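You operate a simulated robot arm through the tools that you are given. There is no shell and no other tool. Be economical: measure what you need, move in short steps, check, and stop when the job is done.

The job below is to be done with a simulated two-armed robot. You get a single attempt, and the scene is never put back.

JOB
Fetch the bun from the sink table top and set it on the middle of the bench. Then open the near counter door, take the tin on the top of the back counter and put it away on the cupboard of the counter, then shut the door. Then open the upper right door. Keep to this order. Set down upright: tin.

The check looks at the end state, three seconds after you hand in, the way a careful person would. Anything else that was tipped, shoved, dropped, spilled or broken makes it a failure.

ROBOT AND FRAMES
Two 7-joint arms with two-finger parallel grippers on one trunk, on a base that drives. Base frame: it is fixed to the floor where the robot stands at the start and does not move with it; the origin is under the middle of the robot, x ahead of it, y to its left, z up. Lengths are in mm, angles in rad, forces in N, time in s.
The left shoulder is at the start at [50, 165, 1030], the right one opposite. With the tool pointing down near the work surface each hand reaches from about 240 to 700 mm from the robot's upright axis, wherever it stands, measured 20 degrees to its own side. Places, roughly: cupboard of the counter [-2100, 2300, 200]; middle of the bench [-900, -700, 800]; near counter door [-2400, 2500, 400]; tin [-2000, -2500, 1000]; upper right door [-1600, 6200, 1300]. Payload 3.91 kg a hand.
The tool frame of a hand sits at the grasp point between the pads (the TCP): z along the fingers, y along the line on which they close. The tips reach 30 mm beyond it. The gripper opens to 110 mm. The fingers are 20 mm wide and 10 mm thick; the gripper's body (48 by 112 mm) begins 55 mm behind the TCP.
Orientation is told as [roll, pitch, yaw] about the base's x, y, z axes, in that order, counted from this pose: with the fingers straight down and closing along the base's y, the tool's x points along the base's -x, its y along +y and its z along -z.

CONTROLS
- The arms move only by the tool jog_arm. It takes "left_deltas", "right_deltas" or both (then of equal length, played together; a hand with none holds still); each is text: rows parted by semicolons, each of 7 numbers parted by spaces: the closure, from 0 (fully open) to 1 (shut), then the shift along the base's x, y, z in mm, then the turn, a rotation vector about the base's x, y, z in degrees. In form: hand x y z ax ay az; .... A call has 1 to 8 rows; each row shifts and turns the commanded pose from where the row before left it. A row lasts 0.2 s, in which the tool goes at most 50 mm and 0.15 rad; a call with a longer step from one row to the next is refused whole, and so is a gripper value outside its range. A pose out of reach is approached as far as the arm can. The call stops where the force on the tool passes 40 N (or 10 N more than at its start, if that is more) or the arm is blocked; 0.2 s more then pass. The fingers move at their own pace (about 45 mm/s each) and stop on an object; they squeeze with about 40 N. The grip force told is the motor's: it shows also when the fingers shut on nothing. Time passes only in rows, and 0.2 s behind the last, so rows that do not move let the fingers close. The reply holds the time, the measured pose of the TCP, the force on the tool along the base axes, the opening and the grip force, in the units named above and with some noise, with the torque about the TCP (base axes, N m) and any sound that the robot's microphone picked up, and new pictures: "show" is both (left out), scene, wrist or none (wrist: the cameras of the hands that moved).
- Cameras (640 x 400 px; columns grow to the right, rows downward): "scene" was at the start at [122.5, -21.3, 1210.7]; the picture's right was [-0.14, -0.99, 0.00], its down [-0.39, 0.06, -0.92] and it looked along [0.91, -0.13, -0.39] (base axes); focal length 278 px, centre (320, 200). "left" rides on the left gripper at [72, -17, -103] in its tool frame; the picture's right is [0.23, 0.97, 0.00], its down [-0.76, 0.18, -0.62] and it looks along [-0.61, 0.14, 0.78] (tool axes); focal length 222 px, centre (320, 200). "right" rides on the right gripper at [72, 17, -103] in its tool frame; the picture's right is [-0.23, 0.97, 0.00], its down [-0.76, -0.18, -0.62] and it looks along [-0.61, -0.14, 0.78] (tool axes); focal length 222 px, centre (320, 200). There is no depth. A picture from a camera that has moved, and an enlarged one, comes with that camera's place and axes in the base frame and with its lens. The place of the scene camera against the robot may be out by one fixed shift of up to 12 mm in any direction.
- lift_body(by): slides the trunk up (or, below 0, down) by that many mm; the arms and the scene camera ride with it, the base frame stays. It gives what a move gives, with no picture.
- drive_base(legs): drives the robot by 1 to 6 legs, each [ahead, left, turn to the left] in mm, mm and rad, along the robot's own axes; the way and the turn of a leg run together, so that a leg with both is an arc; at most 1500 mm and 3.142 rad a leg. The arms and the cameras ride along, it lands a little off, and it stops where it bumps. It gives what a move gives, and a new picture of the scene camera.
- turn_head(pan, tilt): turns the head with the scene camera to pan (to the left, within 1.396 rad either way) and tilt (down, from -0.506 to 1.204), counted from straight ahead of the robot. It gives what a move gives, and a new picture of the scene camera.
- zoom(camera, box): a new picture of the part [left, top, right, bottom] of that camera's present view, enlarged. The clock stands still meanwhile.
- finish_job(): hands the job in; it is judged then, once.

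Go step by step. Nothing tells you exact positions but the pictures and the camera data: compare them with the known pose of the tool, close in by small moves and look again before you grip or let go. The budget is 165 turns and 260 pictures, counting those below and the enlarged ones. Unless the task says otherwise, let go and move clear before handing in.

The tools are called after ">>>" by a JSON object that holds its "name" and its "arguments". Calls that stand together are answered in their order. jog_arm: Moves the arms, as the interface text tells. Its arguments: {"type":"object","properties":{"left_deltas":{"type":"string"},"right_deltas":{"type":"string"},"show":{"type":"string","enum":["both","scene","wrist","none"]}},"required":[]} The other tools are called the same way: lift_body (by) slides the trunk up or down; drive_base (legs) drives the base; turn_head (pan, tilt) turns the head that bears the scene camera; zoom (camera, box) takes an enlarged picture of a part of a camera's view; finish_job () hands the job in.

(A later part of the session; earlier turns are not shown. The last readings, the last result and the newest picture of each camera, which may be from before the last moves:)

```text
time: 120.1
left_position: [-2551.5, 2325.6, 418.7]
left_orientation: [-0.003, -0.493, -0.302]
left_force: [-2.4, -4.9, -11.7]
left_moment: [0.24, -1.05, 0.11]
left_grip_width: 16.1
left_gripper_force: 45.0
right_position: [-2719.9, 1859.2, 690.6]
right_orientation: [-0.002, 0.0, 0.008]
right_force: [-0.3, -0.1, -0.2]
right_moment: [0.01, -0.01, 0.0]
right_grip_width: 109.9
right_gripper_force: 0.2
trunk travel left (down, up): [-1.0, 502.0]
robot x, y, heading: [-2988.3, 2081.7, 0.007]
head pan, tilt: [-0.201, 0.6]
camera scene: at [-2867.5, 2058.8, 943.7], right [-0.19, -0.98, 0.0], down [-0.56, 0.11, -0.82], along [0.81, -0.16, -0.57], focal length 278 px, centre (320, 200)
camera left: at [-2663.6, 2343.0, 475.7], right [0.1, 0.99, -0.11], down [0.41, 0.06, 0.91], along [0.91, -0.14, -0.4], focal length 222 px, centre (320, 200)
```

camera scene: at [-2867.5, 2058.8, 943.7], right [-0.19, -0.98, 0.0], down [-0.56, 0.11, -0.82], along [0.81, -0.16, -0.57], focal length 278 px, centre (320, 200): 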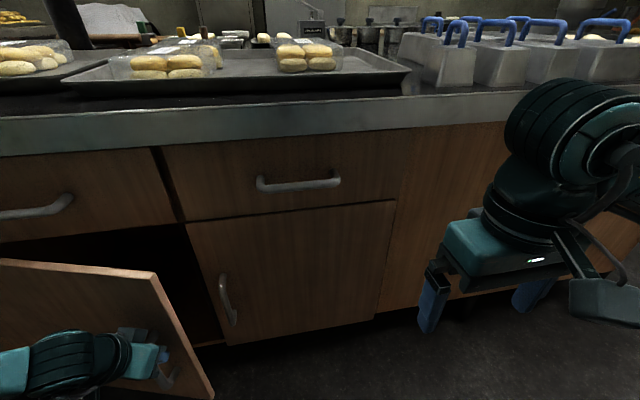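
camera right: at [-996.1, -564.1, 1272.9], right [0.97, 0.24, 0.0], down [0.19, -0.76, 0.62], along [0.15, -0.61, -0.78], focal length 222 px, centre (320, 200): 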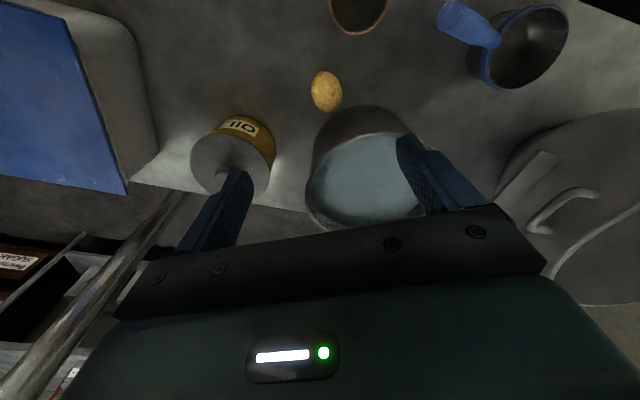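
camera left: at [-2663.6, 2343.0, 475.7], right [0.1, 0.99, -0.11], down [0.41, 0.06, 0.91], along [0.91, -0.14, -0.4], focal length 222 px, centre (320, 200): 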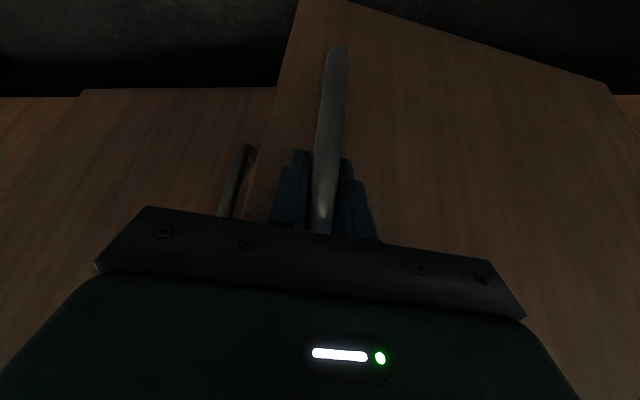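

The door swings with my hand, so I continue along the arc.

>>> {"name": "jog_arm", "arguments": {"left_deltas": "1 -36.2 17.6 0 0 0 -6; 1 -34.2 21.3 0 0 0 -6; 1 -31.7 24.7 0 0 0 -6; 1 -29 28 0 0 0 -6; 1 0 0 0 0 0 0"}}

```text
time: 121.1
left_position: [-2677.8, 2404.9, 419.7]
left_orientation: [-0.012, -0.502, -0.687]
left_force: [-1.5, -1.2, 3.4]
left_moment: [0.91, -0.41, 0.06]
left_grip_width: 15.9
left_gripper_force: 44.8
left hand out of reach, approached as far as the arm can: row 4
right_position: [-2720.9, 1859.3, 691.2]
right_orientation: [-0.003, -0.001, 0.009]
right_force: [0.2, 0.4, -0.1]
right_moment: [-0.01, 0.0, -0.03]
right_grip_width: 110.0
right_gripper_force: 0.1
trunk travel left (down, up): [-1.0, 502.0]
robot x, y, heading: [-2986.3, 2083.7, 0.01]
head pan, tilt: [-0.201, 0.6]
stopped in row 5 (left hand): the force on the tool passed its limit at 59 N (the readings are from after the stop); the commanded pose is now the measured one
camera scene: at [-2868.4, 2058.2, 944.0], right [-0.19, -0.98, 0.0], down [-0.55, 0.11, -0.83], along [0.81, -0.16, -0.56], focal length 278 px, centre (320, 200)
camera left: at [-2774.0, 2464.8, 475.5], right [0.47, 0.88, -0.12], down [0.4, -0.09, 0.91], along [0.79, -0.47, -0.4], focal length 222 px, centre (320, 200)
```

scene: 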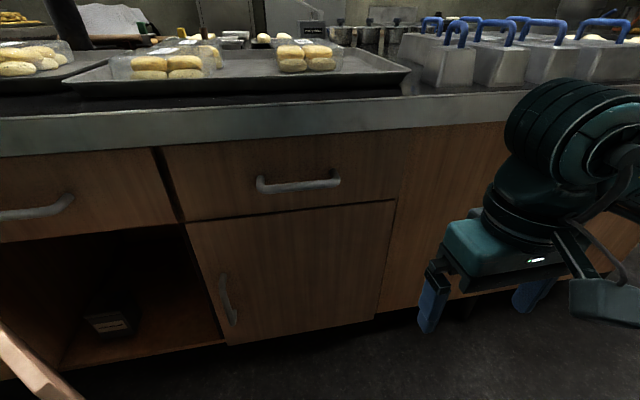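
left: 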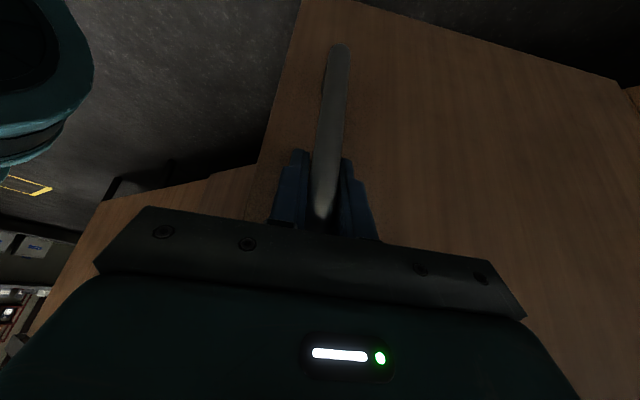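

The door is about 41° open, and I can see a small box inside the cupboard. I'll swing it further by driving the base on an arc about the hinge while holding the handle.

>>> {"name": "drive_base", "arguments": {"legs": [[-120, 117, -0.2], [-120, 117, -0.2]]}}

```text
time: 124.1
left_position: [-2769.9, 2536.4, 417.8]
left_orientation: [-0.017, -0.5, -1.078]
left_force: [-11.5, -5.3, 7.4]
left_moment: [-0.13, -1.45, -0.07]
left_grip_width: 16.2
left_gripper_force: 45.3
right_position: [-3017.0, 2049.4, 691.0]
right_orientation: [-0.002, 0.0, -0.382]
right_force: [-0.3, 0.0, -0.2]
right_moment: [0.03, -0.01, 0.01]
right_grip_width: 109.9
right_gripper_force: 0.2
trunk travel left (down, up): [-1.0, 502.0]
robot x, y, heading: [-3177.5, 2355.9, -0.383]
head pan, tilt: [-0.201, 0.6]
camera scene: at [-3075.2, 2289.8, 944.1], right [-0.55, -0.83, 0.0], down [-0.47, 0.31, -0.83], along [0.69, -0.45, -0.56], focal length 278 px, centre (320, 200)
```

scene: 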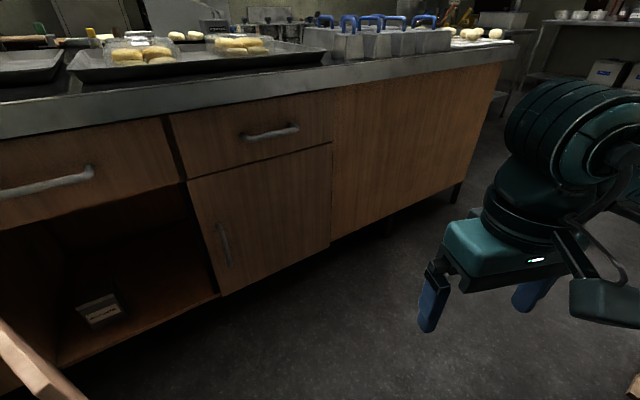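

That works, and the door is at about 64°. One more arc brings it to near 88°.

>>> {"name": "drive_base", "arguments": {"legs": [[-118, 119, -0.2], [-118, 119, -0.2]]}}

>>> {"name": "jog_arm", "arguments": {"left_deltas": "0.7 0 0 0 0 0 0; 0.5 0 0 0 0 0 0; 0.4 0 0 0 0 0 0; 0.4 0 0 0 0 0 0"}}

```text
time: 127.0
left_position: [-2803.4, 2687.2, 418.0]
left_orientation: [-0.024, -0.505, -1.457]
left_force: [-2.6, -1.3, -7.7]
left_moment: [-0.59, -1.64, -0.35]
left_grip_width: 16.3
left_gripper_force: 45.0
right_position: [-3202.3, 2328.6, 691.5]
right_orientation: [0.001, 0.001, -0.741]
right_force: [0.3, 0.3, 0.3]
right_moment: [0.01, 0.0, 0.01]
right_grip_width: 110.1
right_gripper_force: 0.1
trunk travel left (down, up): [-1.0, 502.0]
robot x, y, heading: [-3241.2, 2667.5, -0.75]
head pan, tilt: [-0.201, 0.6]
stopped in leg 2: the force on the tool passed its limit at 45 N (the readings are from after the stop); the commanded pose is now the measured one
camera scene: at [-3168.7, 2570.4, 943.8], right [-0.82, -0.58, 0.0], down [-0.33, 0.46, -0.82], along [0.48, -0.67, -0.57], focal length 278 px, centre (320, 200)
```

scene: 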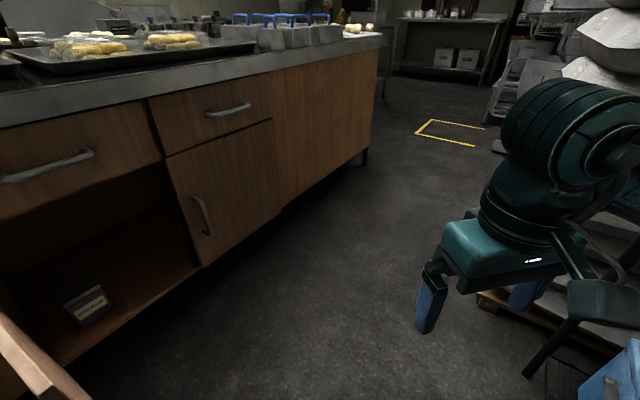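

```text
time: 128.0
left_position: [-2803.4, 2687.1, 418.8]
left_orientation: [-0.027, -0.504, -1.451]
left_force: [0.8, 0.9, -0.2]
left_moment: [0.01, 0.01, 0.03]
left_grip_width: 65.9
left_gripper_force: 0.2
right_position: [-3203.0, 2328.0, 691.5]
right_orientation: [0.002, 0.0, -0.742]
right_force: [0.5, 0.1, -0.6]
right_moment: [-0.01, 0.01, 0.04]
right_grip_width: 110.0
right_gripper_force: 0.3
trunk travel left (down, up): [-1.0, 502.0]
robot x, y, heading: [-3244.1, 2673.0, -0.755]
head pan, tilt: [-0.201, 0.6]
camera scene: at [-3168.6, 2570.2, 943.9], right [-0.82, -0.58, 0.0], down [-0.33, 0.46, -0.82], along [0.48, -0.67, -0.57], focal length 278 px, centre (320, 200)
camera left: at [-2830.1, 2798.0, 475.4], right [0.94, 0.3, -0.13], down [0.24, -0.34, 0.91], along [0.23, -0.89, -0.39], focal length 222 px, centre (320, 200)
```

scene: 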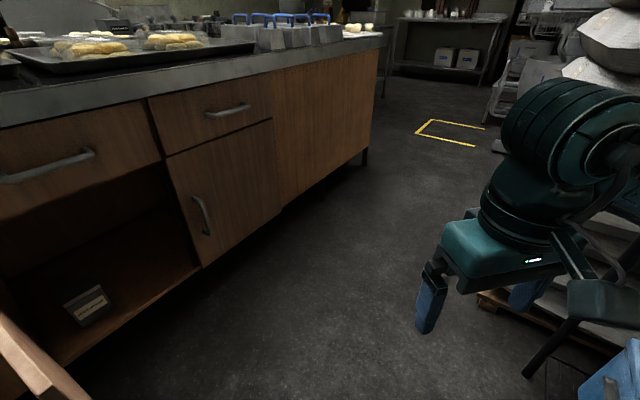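
left: 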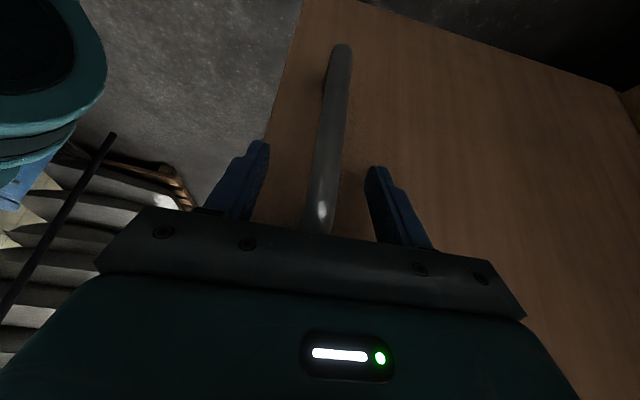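

The door stands at about 85°. I back the left hand off the bar, lift it clear and tuck it in.

>>> {"name": "jog_arm", "arguments": {"left_deltas": "0.4 0 25 0 0 0 0; 0.4 0 40 0 0 0 0; 0.3 -10 40 0 0 0 0; 0.2 -20 10 40 0 0 0; 0 -30 0 40 0 0 0; 0 -30 0 40 0 8 0; 0 -30 0 40 0 0 0; 0 -20 0 40 0 0 0", "show": "wrist"}}

```text
time: 129.8
left_position: [-2879.0, 2831.9, 574.1]
left_orientation: [-0.188, -0.483, -1.374]
left_force: [-0.2, -1.1, 0.7]
left_moment: [0.0, -0.05, -0.01]
left_grip_width: 110.0
left_gripper_force: 0.1
left hand out of reach, approached as far as the arm can: row 6, 7, 8
right_position: [-3202.4, 2327.5, 690.3]
right_orientation: [0.002, 0.001, -0.743]
right_force: [-0.3, -0.1, -0.1]
right_moment: [-0.02, -0.02, 0.01]
right_grip_width: 110.1
right_gripper_force: 0.0
trunk travel left (down, up): [-1.0, 502.0]
robot x, y, heading: [-3242.4, 2674.8, -0.752]
head pan, tilt: [-0.201, 0.6]
camera left: at [-2898.3, 2943.3, 633.8], right [0.92, 0.3, -0.27], down [0.37, -0.34, 0.87], along [0.17, -0.89, -0.42], focal length 222 px, centre (320, 200)
```

left: 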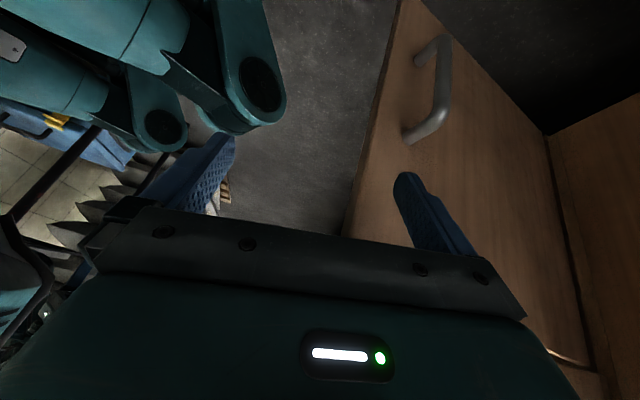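

I raise the trunk so the hand passes over the door, then straighten and tuck the left hand.

>>> {"name": "lift_body", "arguments": {"by": 350}}

>>> {"name": "jog_arm", "arguments": {"left_deltas": "0 -2 -35 5 6.9 1.4 0; 0 -2 -35 5 6.9 1.4 0; 0 -2 -35 5 6.9 1.4 0; 0 -2 -35 5 6.9 1.4 0; 0 -2 -35 5 1 -5.3 0; 0 -2 -35 5 1 -5.3 0; 0 -2 -35 5 0 0 8; 0 0 -30 5 0 0 8", "show": "scene"}}

```text
time: 132.7
left_position: [-2879.7, 2828.4, 897.7]
left_orientation: [-0.182, -0.475, -1.375]
left_force: [0.3, 0.7, 0.0]
left_moment: [0.0, 0.01, 0.0]
left_grip_width: 110.0
left_gripper_force: 0.0
right_position: [-3211.5, 2350.4, 966.4]
right_orientation: [0.044, 0.218, -0.684]
right_force: [0.4, -0.7, 0.1]
right_moment: [0.02, 0.03, 0.01]
right_grip_width: 109.9
right_gripper_force: 0.0
trunk travel left (down, up): [-320.0, 183.0]
robot x, y, heading: [-3243.5, 2669.8, -0.755]
head pan, tilt: [-0.201, 0.6]
stopped: the arm was blocked; the commanded pose is now the measured one
```

```text
time: 134.5
left_position: [-2848.3, 2623.1, 847.1]
left_orientation: [0.005, -0.151, -1.124]
left_force: [0.2, -0.6, 0.1]
left_moment: [0.0, 0.03, -0.01]
left_grip_width: 110.0
left_gripper_force: 0.0
left hand out of reach, approached as far as the arm can: row 1, 2, 3, 4, 5, 6
right_position: [-3208.9, 2351.4, 966.1]
right_orientation: [0.037, 0.214, -0.689]
right_force: [0.0, -0.2, -0.5]
right_moment: [-0.02, 0.01, -0.01]
right_grip_width: 110.1
right_gripper_force: 0.1
trunk travel left (down, up): [-320.0, 183.0]
robot x, y, heading: [-3243.3, 2676.7, -0.754]
head pan, tilt: [-0.201, 0.6]
camera scene: at [-3166.4, 2565.7, 1262.4], right [-0.82, -0.58, 0.0], down [-0.33, 0.47, -0.82], along [0.48, -0.67, -0.57], focal length 278 px, centre (320, 200)
```

scene: 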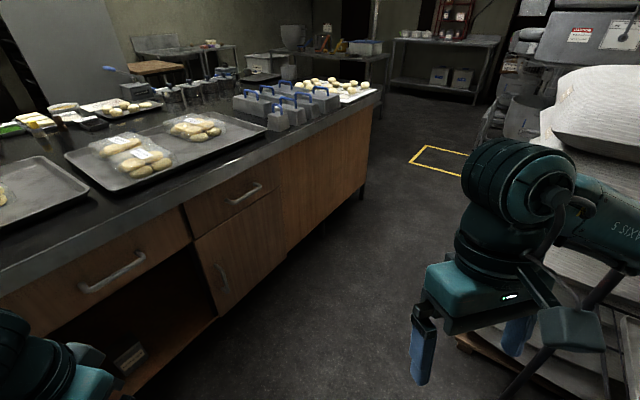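

The right arm was blocked during the lift, probably by the rack beside me. I look to the right.

>>> {"name": "turn_head", "arguments": {"pan": -1.1, "tilt": 0.4}}

>>> {"name": "zoom", "arguments": {"camera": "right", "box": [0, 0, 640, 400]}}

```text
time: 135.7
left_position: [-2848.8, 2623.8, 845.7]
left_orientation: [0.006, -0.154, -1.125]
left_force: [-0.5, 0.4, 0.1]
left_moment: [-0.01, -0.02, 0.0]
left_grip_width: 110.0
left_gripper_force: 0.0
right_position: [-3210.1, 2350.7, 966.4]
right_orientation: [0.038, 0.216, -0.688]
right_force: [0.5, 0.4, 0.6]
right_moment: [0.03, 0.0, 0.0]
right_grip_width: 109.9
right_gripper_force: 0.0
trunk travel left (down, up): [-320.0, 183.0]
robot x, y, heading: [-3241.7, 2672.7, -0.756]
head pan, tilt: [-1.1, 0.4]
camera scene: at [-3243.1, 2549.0, 1280.5], right [-0.96, 0.28, 0.0], down [0.11, 0.38, -0.92], along [-0.26, -0.88, -0.4], focal length 278 px, centre (320, 200)
```

scene: 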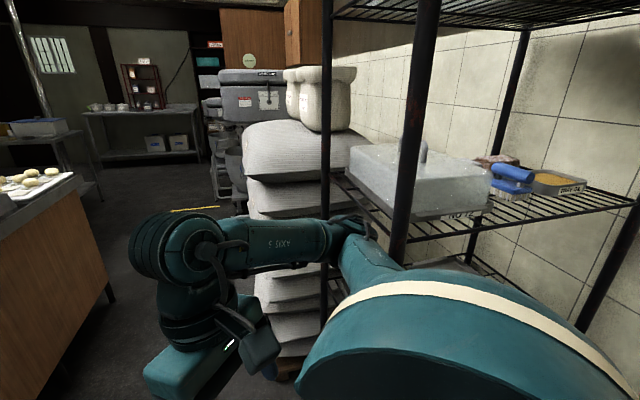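

```text
1.00 times, centred on (320, 200) of right (not enlarged: the box is as wide or as high as the picture)
camera zoom: at [-3238.8, 2391.5, 1083.1], right [0.8, 0.6, -0.01], down [0.55, -0.71, 0.44], along [0.26, -0.36, -0.9], focal length 222 px, centre (320, 200)
```

zoom: 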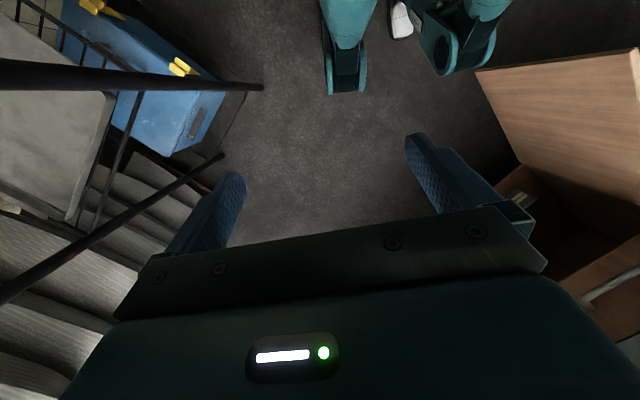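

The right elbow was under the rack's shelf, though the rack looks undisturbed. I bring the left hand clear of the door edge, lower the trunk again and back out along the arc I came in on.

>>> {"name": "jog_arm", "arguments": {"left_deltas": "0 -30 -25 10 2 0.5 7; 0 -30 -25 10 2 0.5 7; 0 -30 -25 10 2 0.5 7; 0 -10 0 0 1.5 0.5 0; 0 0 0 0 0 0 0", "show": "none"}}

>>> {"name": "lift_body", "arguments": {"by": -200}}

>>> {"name": "turn_head", "arguments": {"pan": 0.3, "tilt": 0.7}}

```text
time: 136.9
left_position: [-2941.9, 2556.7, 879.8]
left_orientation: [0.059, -0.028, -0.763]
left_force: [0.1, 0.1, -0.2]
left_moment: [-0.01, -0.04, 0.02]
left_grip_width: 110.0
left_gripper_force: 0.1
left hand out of reach, approached as far as the arm can: row 4
right_position: [-3209.5, 2350.9, 965.8]
right_orientation: [0.039, 0.213, -0.69]
right_force: [0.8, 0.3, 0.0]
right_moment: [0.03, 0.04, -0.01]
right_grip_width: 109.9
right_gripper_force: 0.0
trunk travel left (down, up): [-320.0, 183.0]
robot x, y, heading: [-3240.6, 2672.3, -0.755]
head pan, tilt: [-1.1, 0.4]
```

```text
time: 139.1
left_position: [-2944.5, 2560.6, 681.9]
left_orientation: [0.054, -0.036, -0.764]
left_force: [-0.2, -0.2, 0.4]
left_moment: [-0.01, 0.0, -0.02]
left_grip_width: 110.1
left_gripper_force: 0.0
right_position: [-3211.9, 2353.9, 769.0]
right_orientation: [0.033, 0.207, -0.696]
right_force: [0.4, -0.2, -0.8]
right_moment: [0.04, 0.01, -0.01]
right_grip_width: 110.2
right_gripper_force: 0.0
trunk travel left (down, up): [-120.0, 383.0]
robot x, y, heading: [-3240.9, 2673.3, -0.756]
head pan, tilt: [-1.1, 0.4]
```

```text
time: 140.6
left_position: [-2942.9, 2560.3, 680.8]
left_orientation: [0.054, -0.037, -0.762]
left_force: [-0.3, 1.2, -0.5]
left_moment: [0.01, 0.04, -0.02]
left_grip_width: 110.0
left_gripper_force: 0.0
right_position: [-3212.9, 2354.5, 769.6]
right_orientation: [0.03, 0.207, -0.695]
right_force: [0.5, 0.5, 0.1]
right_moment: [-0.01, 0.02, -0.03]
right_grip_width: 109.8
right_gripper_force: 0.0
trunk travel left (down, up): [-120.0, 383.0]
robot x, y, heading: [-3237.1, 2671.7, -0.753]
head pan, tilt: [0.3, 0.7]
camera scene: at [-3142.9, 2607.7, 1054.6], right [-0.44, -0.9, 0.0], down [-0.58, 0.28, -0.77], along [0.69, -0.34, -0.64], focal length 278 px, centre (320, 200)
```

scene: 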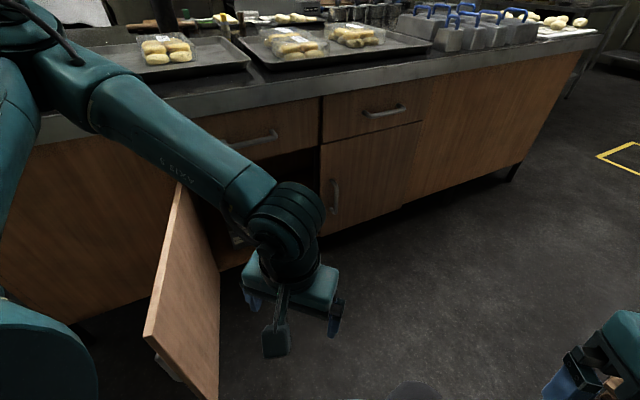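

The left forearm is above the open door, so I raise slightly for margin and back out along the arc.

>>> {"name": "lift_body", "arguments": {"by": 60}}

>>> {"name": "drive_base", "arguments": {"legs": [[118, -119, 0.2], [118, -119, 0.2]]}}

```text
time: 141.6
left_position: [-2942.8, 2561.3, 741.1]
left_orientation: [0.053, -0.037, -0.763]
left_force: [0.2, 0.0, 0.4]
left_moment: [0.01, -0.02, 0.01]
left_grip_width: 110.2
left_gripper_force: 0.0
right_position: [-3211.4, 2355.5, 828.9]
right_orientation: [0.031, 0.208, -0.695]
right_force: [0.5, -0.6, -0.1]
right_moment: [-0.02, -0.02, 0.01]
right_grip_width: 110.1
right_gripper_force: 0.0
trunk travel left (down, up): [-180.0, 323.0]
robot x, y, heading: [-3242.9, 2671.0, -0.752]
head pan, tilt: [0.3, 0.7]
```

```text
time: 144.6
left_position: [-2846.3, 2364.3, 741.6]
left_orientation: [0.055, -0.037, -0.354]
left_force: [-0.3, -0.3, 0.1]
left_moment: [0.01, 0.02, 0.01]
left_grip_width: 110.2
left_gripper_force: 0.0
right_position: [-3011.3, 2069.1, 828.7]
right_orientation: [0.032, 0.21, -0.284]
right_force: [-0.3, 0.9, -0.4]
right_moment: [0.0, 0.01, 0.0]
right_grip_width: 109.8
right_gripper_force: 0.1
trunk travel left (down, up): [-180.0, 323.0]
robot x, y, heading: [-3164.6, 2347.2, -0.347]
head pan, tilt: [0.3, 0.7]
camera scene: at [-3051.7, 2327.1, 1114.6], right [-0.05, -1.0, 0.0], down [-0.64, 0.03, -0.76], along [0.76, -0.04, -0.64], focal length 278 px, centre (320, 200)
```

scene: 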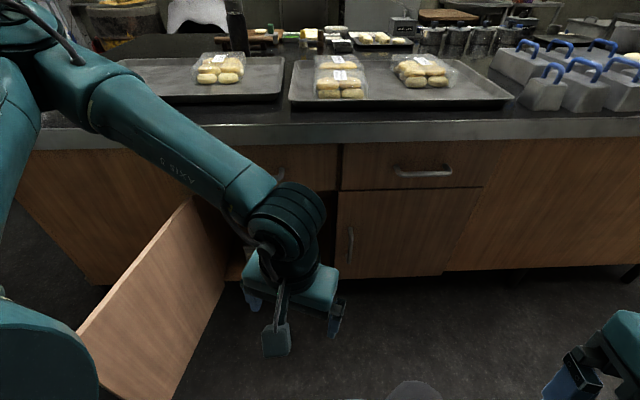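

The door stays open. I move to mid-aisle, raise the trunk and turn to face back down the aisle.

>>> {"name": "drive_base", "arguments": {"legs": [[365, -230, 0]]}}

>>> {"name": "lift_body", "arguments": {"by": 320}}

>>> {"name": "drive_base", "arguments": {"legs": [[100, 70, -0.4], [0, 0, -0.82]]}}

```text
time: 147.3
left_position: [-2573.5, 2030.8, 742.1]
left_orientation: [0.054, -0.036, -0.348]
left_force: [-0.3, -0.6, -0.1]
left_moment: [-0.02, 0.03, 0.02]
left_grip_width: 110.0
left_gripper_force: 0.2
right_position: [-2735.3, 1735.5, 828.0]
right_orientation: [0.032, 0.208, -0.283]
right_force: [-0.3, 1.2, 0.4]
right_moment: [-0.01, 0.03, 0.04]
right_grip_width: 110.0
right_gripper_force: 0.1
trunk travel left (down, up): [-180.0, 323.0]
robot x, y, heading: [-2889.7, 2017.3, -0.343]
head pan, tilt: [0.3, 0.7]
camera scene: at [-2777.6, 1992.6, 1114.6], right [-0.04, -1.0, 0.0], down [-0.64, 0.03, -0.76], along [0.76, -0.03, -0.64], focal length 278 px, centre (320, 200)
```

scene: 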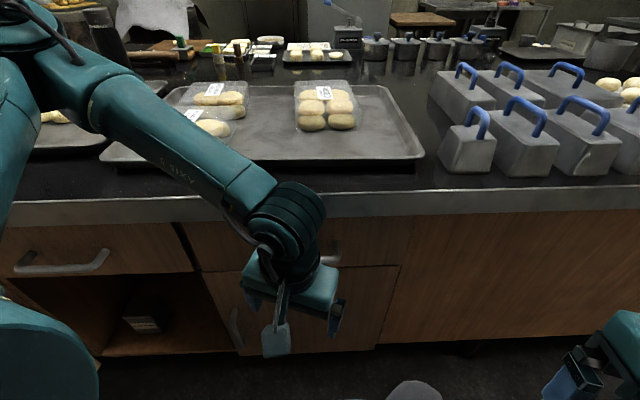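

```text
time: 150.4
left_position: [-2572.7, 2031.2, 1061.3]
left_orientation: [0.053, -0.036, -0.35]
left_force: [-0.3, 0.4, -0.2]
left_moment: [-0.01, 0.03, 0.04]
left_grip_width: 110.1
left_gripper_force: 0.1
right_position: [-2736.8, 1734.2, 1148.9]
right_orientation: [0.031, 0.208, -0.284]
right_force: [0.3, -0.1, -0.5]
right_moment: [-0.01, 0.03, 0.02]
right_grip_width: 110.0
right_gripper_force: 0.2
trunk travel left (down, up): [-500.0, 3.0]
robot x, y, heading: [-2892.9, 2015.9, -0.339]
head pan, tilt: [0.3, 0.7]
```

```text
time: 154.3
left_position: [-2662.9, 1721.5, 1062.4]
left_orientation: [0.055, -0.036, -1.617]
left_force: [0.1, 0.0, 0.1]
left_moment: [-0.02, 0.01, -0.02]
left_grip_width: 109.7
left_gripper_force: 0.0
right_position: [-2996.0, 1788.8, 1148.3]
right_orientation: [0.033, 0.206, -1.547]
right_force: [0.1, -0.6, -0.5]
right_moment: [0.0, -0.01, 0.0]
right_grip_width: 109.8
right_gripper_force: 0.0
trunk travel left (down, up): [-500.0, 3.0]
robot x, y, heading: [-2772.0, 2020.4, -1.607]
head pan, tilt: [0.3, 0.7]
camera scene: at [-2753.0, 1901.2, 1434.6], right [-0.97, -0.26, 0.0], down [-0.17, 0.62, -0.77], along [0.2, -0.74, -0.64], focal length 278 px, centre (320, 200)
```

scene: 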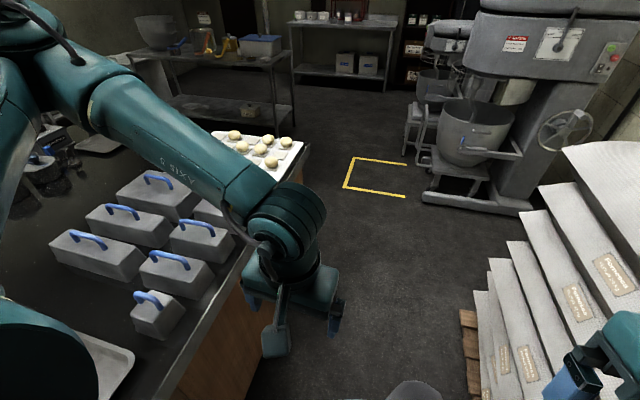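

The route back is clear. I drive down the aisle and towards the back counter with the tin.

>>> {"name": "drive_base", "arguments": {"legs": [[0, 0, 0.036], [1500, 40, 0], [300, 0, 0], [500, 450, 0], [900, 0, 0]]}}

>>> {"name": "turn_head", "arguments": {"pan": 0.2, "tilt": 0.3}}

```text
refused: leg 2 is longer than a leg can be; nothing moved
```

```text
time: 155.2
left_position: [-2663.0, 1722.0, 1060.8]
left_orientation: [0.054, -0.036, -1.616]
left_force: [0.2, -0.5, -0.6]
left_moment: [0.02, -0.01, 0.03]
left_grip_width: 109.8
left_gripper_force: 0.0
right_position: [-2996.2, 1789.2, 1148.5]
right_orientation: [0.031, 0.208, -1.549]
right_force: [0.4, 0.0, 0.5]
right_moment: [0.02, 0.03, 0.01]
right_grip_width: 109.9
right_gripper_force: 0.0
trunk travel left (down, up): [-500.0, 3.0]
robot x, y, heading: [-2773.1, 2020.9, -1.607]
head pan, tilt: [0.201, 0.3]
camera scene: at [-2759.7, 1891.1, 1470.6], right [-0.99, -0.16, 0.0], down [-0.05, 0.29, -0.95], along [0.16, -0.94, -0.3], focal length 278 px, centre (320, 200)
```

scene: 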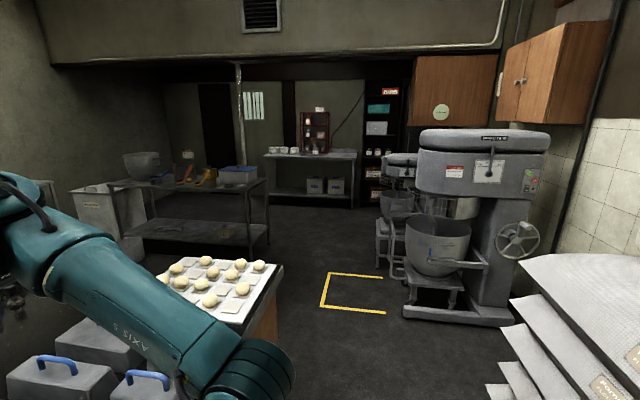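

>>> {"name": "drive_base", "arguments": {"legs": [[0, 0, 0.036], [1400, 40, 0], [400, 0, 0], [500, 450, 0], [900, 0, 0]]}}

>>> {"name": "zoom", "arguments": {"camera": "scene", "box": [200, 60, 440, 210]}}

```text
time: 164.7
left_position: [-2577.9, -70.5, 1061.7]
left_orientation: [0.054, -0.039, -1.559]
left_force: [0.4, 0.5, 0.5]
left_moment: [-0.03, 0.0, -0.02]
left_grip_width: 110.0
left_gripper_force: 0.1
right_position: [-2913.9, -20.6, 1148.1]
right_orientation: [0.031, 0.217, -1.493]
right_force: [-0.1, -0.5, -0.4]
right_moment: [0.0, 0.0, 0.02]
right_grip_width: 110.2
right_gripper_force: 0.0
trunk travel left (down, up): [-500.0, 3.0]
robot x, y, heading: [-2707.9, 221.7, -1.549]
head pan, tilt: [0.201, 0.3]
stopped in leg 3: the robot was blocked; the commanded pose is now the measured one
camera scene: at [-2684.4, 94.6, 1471.1], right [-0.98, -0.22, 0.0], down [-0.07, 0.29, -0.96], along [0.21, -0.93, -0.29], focal length 278 px, centre (320, 200)
```

scene: 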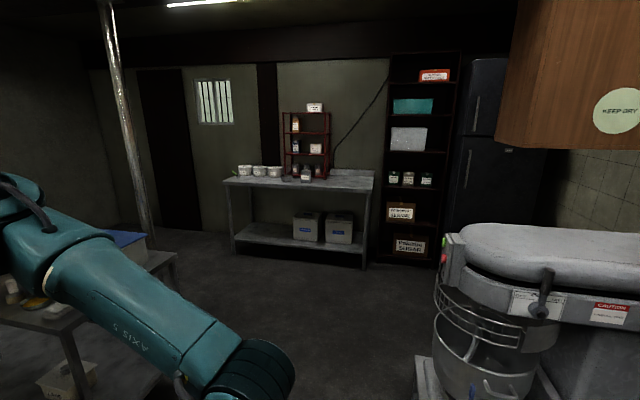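

```text
2.67 times, centred on (320, 135) of scene
camera zoom: at [-2684.4, 94.6, 1471.1], right [-0.98, -0.22, 0.0], down [-0.07, 0.29, -0.96], along [0.21, -0.93, -0.29], focal length 742 px, centre (320, 373)
```

zoom: 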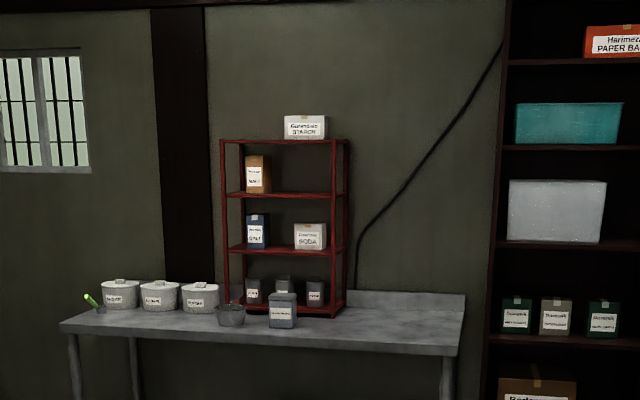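

Something blocked me, most likely the right elbow against the mixer. I back off, slide left and check the mixer.

>>> {"name": "drive_base", "arguments": {"legs": [[-120, 0, 0], [0, 500, 0]]}}

>>> {"name": "turn_head", "arguments": {"pan": -0.7, "tilt": 0.35}}

```text
time: 170.4
left_position: [-2086.9, 60.2, 1061.3]
left_orientation: [0.053, -0.037, -1.555]
left_force: [0.8, -0.4, -0.1]
left_moment: [-0.02, -0.04, 0.01]
left_grip_width: 109.8
left_gripper_force: 0.1
right_position: [-2423.9, 107.0, 1147.3]
right_orientation: [0.031, 0.215, -1.487]
right_force: [0.1, 0.5, -0.1]
right_moment: [0.02, -0.02, 0.01]
right_grip_width: 110.1
right_gripper_force: 0.0
trunk travel left (down, up): [-500.0, 3.0]
robot x, y, heading: [-2218.0, 351.0, -1.543]
head pan, tilt: [0.201, 0.3]
camera scene: at [-2194.6, 223.5, 1470.7], right [-0.97, -0.22, 0.0], down [-0.07, 0.29, -0.96], along [0.21, -0.93, -0.3], focal length 278 px, centre (320, 200)
```

scene: 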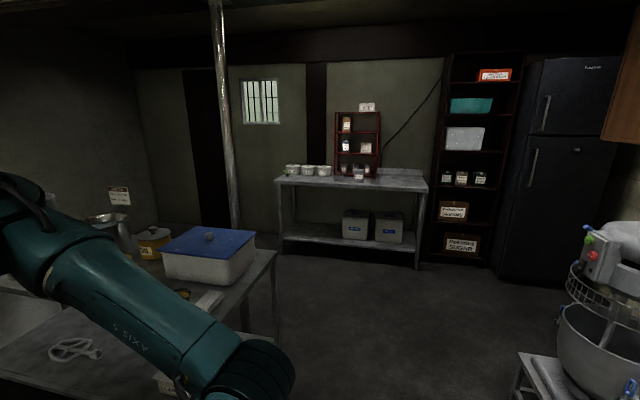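

```text
time: 171.6
left_position: [-2087.5, 60.2, 1060.7]
left_orientation: [0.055, -0.038, -1.554]
left_force: [-0.2, 0.4, 0.4]
left_moment: [-0.03, 0.02, 0.03]
left_grip_width: 110.1
left_gripper_force: 0.1
right_position: [-2423.2, 106.8, 1148.7]
right_orientation: [0.031, 0.217, -1.487]
right_force: [0.9, -0.4, -0.4]
right_moment: [0.0, -0.01, 0.01]
right_grip_width: 109.9
right_gripper_force: 0.1
trunk travel left (down, up): [-500.0, 3.0]
robot x, y, heading: [-2215.4, 353.1, -1.547]
head pan, tilt: [-0.7, 0.351]
camera scene: at [-2273.8, 241.7, 1466.0], right [-0.78, 0.62, 0.0], down [0.21, 0.27, -0.94], along [-0.59, -0.73, -0.34], focal length 278 px, centre (320, 200)
```

scene: 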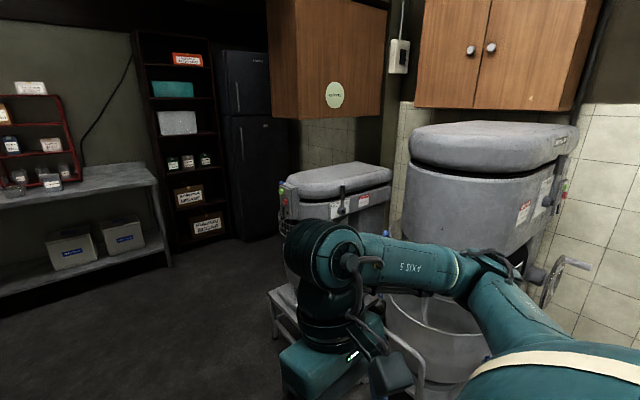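

The mixers look undisturbed. The tin stands on the back counter at about (-1973, -2420) with the table top near z 860. I drive closer.

>>> {"name": "drive_base", "arguments": {"legs": [[900, 0, 0], [800, 200, 0]]}}

>>> {"name": "turn_head", "arguments": {"pan": 0, "tilt": 0.45}}

```text
time: 180.3
left_position: [-1875.1, -1645.0, 1061.6]
left_orientation: [0.054, -0.035, -1.576]
left_force: [-0.6, -0.9, -0.4]
left_moment: [0.01, -0.02, 0.04]
left_grip_width: 110.0
left_gripper_force: 0.1
right_position: [-2209.3, -1590.4, 1146.7]
right_orientation: [0.033, 0.215, -1.507]
right_force: [-0.5, -0.9, 0.2]
right_moment: [0.03, 0.0, 0.04]
right_grip_width: 110.1
right_gripper_force: 0.1
trunk travel left (down, up): [-500.0, 3.0]
robot x, y, heading: [-1997.8, -1353.1, -1.565]
head pan, tilt: [-0.7, 0.351]
camera scene: at [-2056.7, -1459.7, 1466.0], right [-0.77, 0.64, 0.0], down [0.22, 0.26, -0.94], along [-0.6, -0.72, -0.34], focal length 278 px, centre (320, 200)
```

scene: 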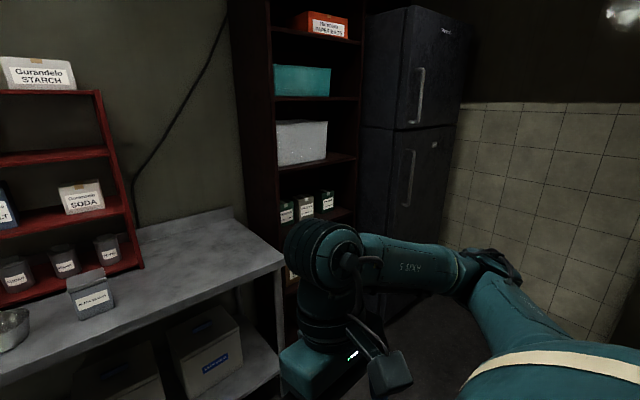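

```text
time: 181.4
left_position: [-1874.1, -1645.3, 1061.4]
left_orientation: [0.054, -0.036, -1.574]
left_force: [-0.3, 0.2, 0.4]
left_moment: [0.03, -0.03, 0.03]
left_grip_width: 110.0
left_gripper_force: 0.1
right_position: [-2209.5, -1590.7, 1146.8]
right_orientation: [0.031, 0.217, -1.506]
right_force: [0.7, 0.2, -0.5]
right_moment: [0.03, 0.02, 0.02]
right_grip_width: 110.2
right_gripper_force: 0.0
trunk travel left (down, up): [-500.0, 3.0]
robot x, y, heading: [-1999.7, -1354.1, -1.567]
head pan, tilt: [0.0, 0.45]
camera scene: at [-1996.8, -1479.8, 1456.8], right [-1.0, 0.0, 0.0], down [0.0, 0.44, -0.9], along [0.0, -0.9, -0.44], focal length 278 px, centre (320, 200)
```

scene: 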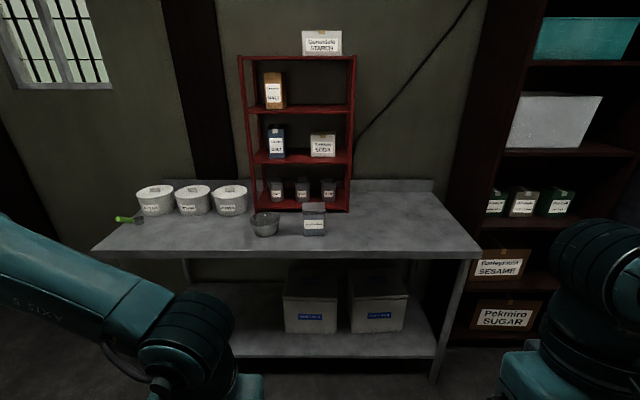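

>>> {"name": "zoom", "arguments": {"camera": "scene", "box": [230, 150, 370, 260]}}

```text
3.64 times, centred on (300, 205) of scene
camera zoom: at [-1996.8, -1479.8, 1456.8], right [-1.0, 0.0, 0.0], down [0.0, 0.44, -0.9], along [0.0, -0.9, -0.44], focal length 1012 px, centre (393, 182)
```

zoom: 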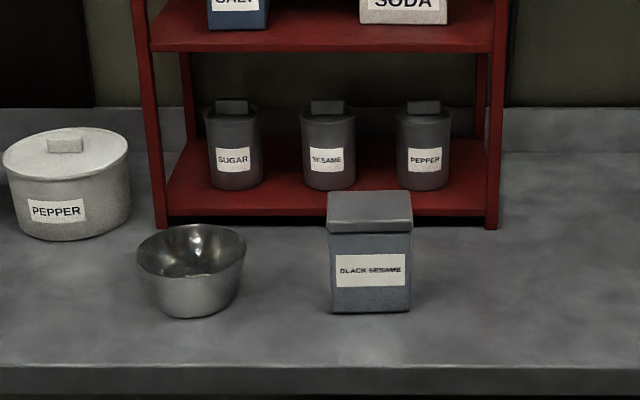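

The tin is the "BLACK SESAME" box tin, about 87 × 68 × 107 mm, standing at (-1973, -2424) on z ≈ 860. Before picking I must know which wrist tilt works low down in the cupboard, so I test the right arm here in free space with the trunk lowered.

>>> {"name": "lift_body", "arguments": {"by": -400}}

>>> {"name": "jog_arm", "arguments": {"right_deltas": "0 14 -40 0 -8 1 -3; 0 14 -40 0 -8 1 0; 0 14 -40 0 -8 0 0; 0 14 -40 0 -8 0 0; 0 14 -40 0 -8 0 0; 0 14 -40 0 -8 0 0; 0 14 -40 0 -8 0 0; 0 14 -40 0 -8 0 0", "show": "none"}}

>>> {"name": "lift_body", "arguments": {"by": -100}}

>>> {"name": "jog_arm", "arguments": {"right_deltas": "0 0 0 -40 -8 0 0; 0 0 0 -40 0 0 0; 0 0 0 -40 0 0 0; 0 0 0 -40 0 0 0; 0 0 0 -40 0 0 0; 0 0 0 -40 0 0 0; 0 0 0 -40 0 0 0; 0 0 0 -40 0 0 0", "show": "scene"}}

```text
time: 185.2
left_position: [-1874.7, -1644.9, 662.8]
left_orientation: [0.055, -0.038, -1.574]
left_force: [-0.6, 0.4, 0.3]
left_moment: [0.02, 0.0, 0.0]
left_grip_width: 110.0
left_gripper_force: 0.0
right_position: [-2209.6, -1590.1, 746.9]
right_orientation: [0.03, 0.217, -1.508]
right_force: [0.1, -0.1, 0.4]
right_moment: [0.0, 0.05, 0.03]
right_grip_width: 110.0
right_gripper_force: 0.0
trunk travel left (down, up): [-100.0, 403.0]
robot x, y, heading: [-1998.6, -1351.2, -1.567]
head pan, tilt: [0.0, 0.45]
```

```text
time: 187.0
left_position: [-1873.5, -1644.7, 660.0]
left_orientation: [0.055, -0.037, -1.574]
left_force: [-0.2, 0.4, 0.0]
left_moment: [0.03, -0.03, 0.03]
left_grip_width: 109.9
left_gripper_force: 0.1
right_position: [-2098.5, -1911.4, 747.2]
right_orientation: [-0.017, -0.902, -1.561]
right_force: [-0.2, -0.1, 0.5]
right_moment: [-0.01, 0.01, 0.0]
right_grip_width: 110.0
right_gripper_force: 0.1
trunk travel left (down, up): [-100.0, 403.0]
robot x, y, heading: [-2000.2, -1349.6, -1.565]
head pan, tilt: [0.0, 0.45]
```

```text
time: 188.3
left_position: [-1873.3, -1645.8, 562.5]
left_orientation: [0.054, -0.037, -1.575]
left_force: [-0.3, -0.6, -0.8]
left_moment: [-0.01, -0.04, 0.03]
left_grip_width: 109.8
left_gripper_force: 0.0
right_position: [-2098.3, -1911.1, 646.8]
right_orientation: [-0.019, -0.902, -1.56]
right_force: [1.0, 0.5, -0.5]
right_moment: [0.06, -0.01, 0.0]
right_grip_width: 109.8
right_gripper_force: 0.0
trunk travel left (down, up): [0.0, 503.0]
robot x, y, heading: [-1998.9, -1352.9, -1.565]
head pan, tilt: [0.0, 0.45]
```

```text
time: 190.1
left_position: [-1875.9, -1644.3, 562.4]
left_orientation: [0.054, -0.039, -1.572]
left_force: [0.3, -0.5, 0.0]
left_moment: [0.0, 0.02, 0.01]
left_grip_width: 110.4
left_gripper_force: 0.0
right_position: [-2049.3, -1923.9, 353.4]
right_orientation: [-0.032, -1.029, -1.558]
right_force: [-0.2, 0.9, 0.6]
right_moment: [0.0, -0.01, -0.01]
right_grip_width: 109.9
right_gripper_force: 0.0
right hand out of reach, approached as far as the arm can: row 6, 7, 8
trunk travel left (down, up): [0.0, 503.0]
robot x, y, heading: [-2000.0, -1352.5, -1.565]
head pan, tilt: [0.0, 0.45]
camera scene: at [-1996.7, -1479.8, 956.8], right [-1.0, 0.0, 0.0], down [0.0, 0.44, -0.9], along [0.0, -0.9, -0.44], focal length 278 px, centre (320, 200)
```

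scene: 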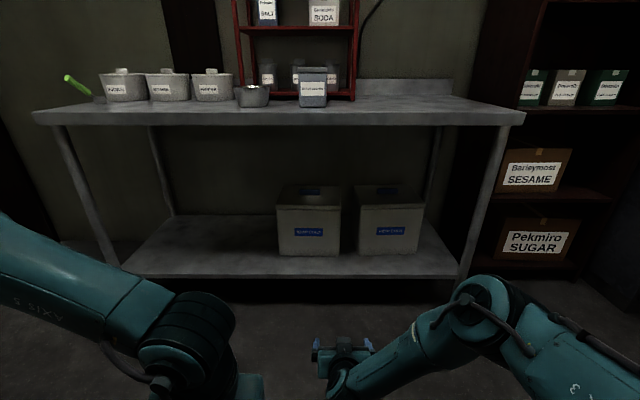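

At 60° forward tilt the arm bottoms out near z 353. I test a steeper tilt at a lower height.

>>> {"name": "jog_arm", "arguments": {"right_deltas": "0 0 0 0 8 0 0; 0 0 0 0 8 0 0; 0 0 0 0 8 0 0; 0 0 0 -40 0 0 0; 0 0 0 -40 0 0 0; 0 0 0 -40 0 0 0; 0 0 0 -30 0 0 0; 0 0 0 0 0 0 0", "show": "none"}}

```text
time: 192.1
left_position: [-1874.8, -1645.1, 559.8]
left_orientation: [0.055, -0.036, -1.574]
left_force: [-0.5, -0.9, 0.0]
left_moment: [0.02, 0.03, 0.0]
left_grip_width: 110.1
left_gripper_force: 0.1
right_position: [-2078.1, -1955.6, 228.3]
right_orientation: [-0.035, -0.67, -1.566]
right_force: [-1.2, 0.9, -0.3]
right_moment: [-0.02, 0.03, -0.01]
right_grip_width: 109.9
right_gripper_force: 0.1
right hand out of reach, approached as far as the arm can: row 7
trunk travel left (down, up): [0.0, 503.0]
robot x, y, heading: [-2001.4, -1350.4, -1.567]
head pan, tilt: [0.0, 0.45]
stopped in row 8 (right hand): the arm was blocked; the commanded pose is now the measured one
```

>>> {"name": "jog_arm", "arguments": {"right_deltas": "0 0 0 10 5 0 0; 0 0 0 0 5 0 0; 0 0 0 -20 0 0 0; 0 0 0 -20 0 0 0; 0 0 0 -20 0 0 0; 0 0 0 0 0 0 0", "show": "both"}}

```text
time: 193.5
left_position: [-1874.4, -1644.6, 561.5]
left_orientation: [0.054, -0.036, -1.575]
left_force: [-0.4, 0.0, 1.0]
left_moment: [-0.02, -0.01, 0.02]
left_grip_width: 110.1
left_gripper_force: 0.0
right_position: [-2086.6, -1937.9, 222.8]
right_orientation: [-0.032, -0.491, -1.568]
right_force: [0.8, -0.7, -0.5]
right_moment: [-0.03, -0.02, -0.01]
right_grip_width: 109.9
right_gripper_force: 0.1
right hand out of reach, approached as far as the arm can: row 2, 3, 4, 5
trunk travel left (down, up): [0.0, 503.0]
robot x, y, heading: [-2000.2, -1352.8, -1.561]
head pan, tilt: [0.0, 0.45]
camera scene: at [-1996.8, -1479.9, 956.8], right [-1.0, 0.0, 0.0], down [0.0, 0.44, -0.9], along [0.0, -0.9, -0.44], focal length 278 px, centre (320, 200)
camera right: at [-2065.7, -1825.5, 278.9], right [0.97, -0.21, 0.08], down [-0.16, -0.38, 0.91], along [-0.16, -0.9, -0.4], focal length 222 px, centre (320, 200)
```

scene: 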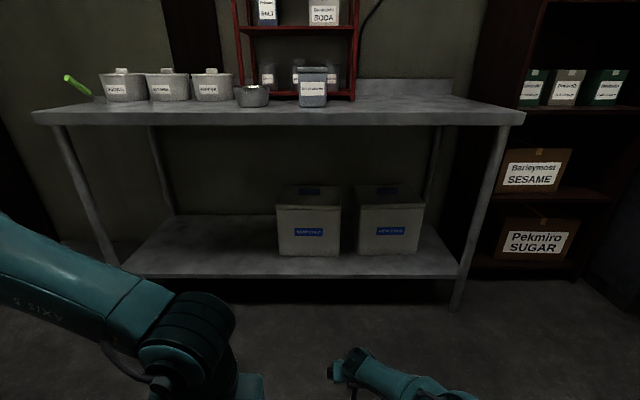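
right: 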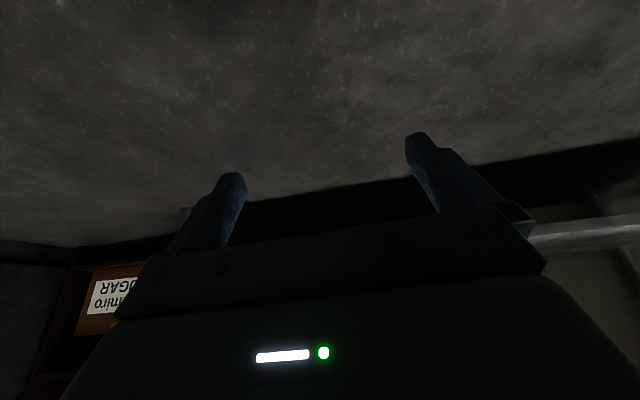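

The limit seems to be the straight-arm reach, so I test closer in (470 mm ahead) with about 43° tilt.

>>> {"name": "jog_arm", "arguments": {"right_deltas": "0 -3 40 10 -5 0 0; 0 -3 40 10 -5 0 0; 0 -3 38 0 -5 0 0; 0 0 0 -20 0 0 0; 0 0 0 -20 0 0 0; 0 0 0 -15 0 0 0; 0 0 0 0 0 0 0", "show": "none"}}

```text
time: 195.1
left_position: [-1874.6, -1644.6, 561.3]
left_orientation: [0.054, -0.036, -1.575]
left_force: [0.0, 0.4, 0.3]
left_moment: [0.01, 0.04, 0.0]
left_grip_width: 109.9
left_gripper_force: 0.0
right_position: [-2076.8, -1831.8, 196.6]
right_orientation: [-0.04, -0.743, -1.565]
right_force: [-0.3, -0.4, 0.8]
right_moment: [-0.01, -0.04, -0.01]
right_grip_width: 110.1
right_gripper_force: 0.2
right hand out of reach, approached as far as the arm can: row 3, 4, 5, 6
trunk travel left (down, up): [0.0, 503.0]
robot x, y, heading: [-2000.8, -1352.7, -1.573]
head pan, tilt: [0.0, 0.45]
```

That works: z ≈ 197 at 43° tilt. Now I raise up and approach the tin with this tilt.

>>> {"name": "lift_body", "arguments": {"by": 400}}

>>> {"name": "jog_arm", "arguments": {"right_deltas": "0 0 0 48 0 0 0; 0 0 0 48 0 0 0; 0 0 0 48 0 0 0; 0 0 0 48 0 0 0; 0 0 0 48 0 0 0; 0 0 0 48 0 0 0; 0 0 0 48 0 0 0; 0 0 0 48 0 0 0", "show": "none"}}

>>> {"name": "jog_arm", "arguments": {"right_deltas": "0 0 0 48 0 0 0; 0 0 0 48 0 0 0; 0 0 0 0 0 0 0", "show": "wrist"}}

```text
time: 199.0
left_position: [-1875.3, -1644.8, 960.3]
left_orientation: [0.053, -0.036, -1.574]
left_force: [0.1, 0.0, 0.8]
left_moment: [0.01, 0.0, -0.02]
left_grip_width: 110.1
left_gripper_force: 0.0
right_position: [-2078.1, -1832.2, 594.9]
right_orientation: [-0.042, -0.744, -1.566]
right_force: [0.7, -1.0, -0.1]
right_moment: [0.0, -0.01, 0.01]
right_grip_width: 109.7
right_gripper_force: 0.1
trunk travel left (down, up): [-400.0, 103.0]
robot x, y, heading: [-1998.6, -1346.3, -1.561]
head pan, tilt: [0.0, 0.45]
```

```text
time: 200.8
left_position: [-1873.9, -1643.7, 961.8]
left_orientation: [0.053, -0.036, -1.575]
left_force: [-0.6, 0.2, -0.2]
left_moment: [0.04, 0.02, 0.02]
left_grip_width: 110.2
left_gripper_force: 0.1
right_position: [-2073.7, -1828.7, 981.4]
right_orientation: [-0.042, -0.742, -1.566]
right_force: [0.4, 0.0, -0.5]
right_moment: [-0.03, 0.03, -0.01]
right_grip_width: 109.9
right_gripper_force: 0.0
trunk travel left (down, up): [-400.0, 103.0]
robot x, y, heading: [-1998.0, -1349.4, -1.565]
head pan, tilt: [0.0, 0.45]
```

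```text
time: 201.6
left_position: [-1874.2, -1645.8, 962.8]
left_orientation: [0.053, -0.038, -1.574]
left_force: [0.2, -0.1, -0.4]
left_moment: [-0.02, 0.02, -0.02]
left_grip_width: 109.9
left_gripper_force: 0.0
right_position: [-2073.9, -1829.9, 1079.2]
right_orientation: [-0.041, -0.747, -1.564]
right_force: [0.2, 0.0, 0.1]
right_moment: [-0.04, 0.03, 0.03]
right_grip_width: 110.1
right_gripper_force: 0.0
trunk travel left (down, up): [-400.0, 103.0]
robot x, y, heading: [-2003.8, -1348.7, -1.567]
head pan, tilt: [0.0, 0.45]
camera right: at [-2053.7, -1706.8, 1106.0], right [0.97, -0.19, 0.12], down [-0.15, -0.13, 0.98], along [-0.17, -0.97, -0.16], focal length 222 px, centre (320, 200)
```

right: 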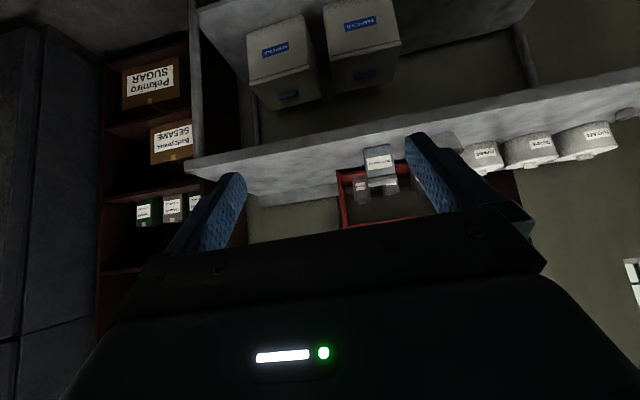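

I level the roll and drive up to the counter, leaving the hand above and in front of the tin.

>>> {"name": "jog_arm", "arguments": {"right_deltas": "0 0 0 0 0 -2.4 0; 0 0 0 0 0 0 0", "show": "none"}}

>>> {"name": "drive_base", "arguments": {"legs": [[440, 110, 0]]}}

>>> {"name": "jog_arm", "arguments": {"right_deltas": "0 0 0 0 0 0 0", "show": "wrist"}}

```text
time: 202.2
left_position: [-1873.8, -1645.3, 961.8]
left_orientation: [0.055, -0.036, -1.576]
left_force: [0.2, 0.6, 0.4]
left_moment: [0.0, 0.0, 0.02]
left_grip_width: 110.0
left_gripper_force: 0.1
right_position: [-2075.9, -1830.4, 1078.0]
right_orientation: [0.018, -0.742, -1.604]
right_force: [0.3, 0.3, -0.8]
right_moment: [0.01, 0.02, -0.03]
right_grip_width: 110.0
right_gripper_force: 0.0
trunk travel left (down, up): [-400.0, 103.0]
robot x, y, heading: [-1998.5, -1347.7, -1.562]
head pan, tilt: [0.0, 0.45]
```

```text
time: 204.9
left_position: [-1760.9, -2088.8, 959.9]
left_orientation: [0.055, -0.038, -1.572]
left_force: [0.8, -0.1, 0.1]
left_moment: [0.03, -0.01, -0.04]
left_grip_width: 109.7
left_gripper_force: 0.1
right_position: [-1962.8, -2276.0, 1078.2]
right_orientation: [0.015, -0.742, -1.602]
right_force: [0.5, 0.5, 0.0]
right_moment: [-0.02, 0.0, 0.02]
right_grip_width: 110.2
right_gripper_force: 0.1
trunk travel left (down, up): [-400.0, 103.0]
robot x, y, heading: [-1882.9, -1792.1, -1.566]
head pan, tilt: [0.0, 0.45]
camera scene: at [-1883.5, -1924.6, 1356.7], right [-1.0, -0.01, 0.0], down [0.0, 0.44, -0.9], along [0.01, -0.9, -0.44], focal length 278 px, centre (320, 200)
```

scene: 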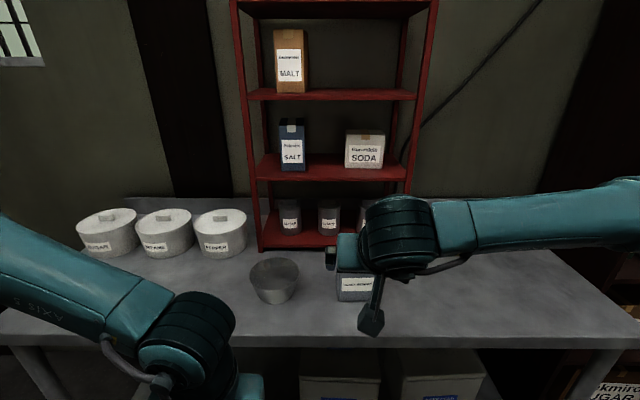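

```text
time: 205.3
left_position: [-1760.8, -2088.4, 961.3]
left_orientation: [0.055, -0.035, -1.572]
left_force: [0.2, -0.9, -0.1]
left_moment: [0.0, 0.02, -0.06]
left_grip_width: 110.2
left_gripper_force: 0.0
right_position: [-1962.0, -2275.9, 1079.2]
right_orientation: [0.017, -0.744, -1.603]
right_force: [-0.4, -1.3, -0.3]
right_moment: [-0.01, 0.0, -0.01]
right_grip_width: 110.0
right_gripper_force: 0.0
trunk travel left (down, up): [-400.0, 103.0]
robot x, y, heading: [-1885.9, -1798.4, -1.565]
head pan, tilt: [0.0, 0.45]
camera right: at [-1942.2, -2152.0, 1105.1], right [0.97, -0.19, 0.17], down [-0.19, -0.13, 0.97], along [-0.16, -0.97, -0.17], focal length 222 px, centre (320, 200)
```

right: 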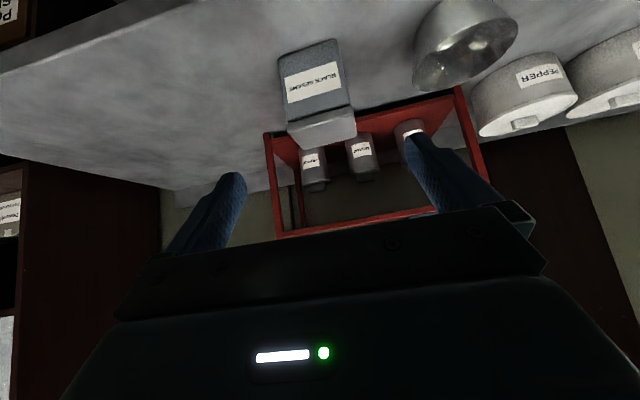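

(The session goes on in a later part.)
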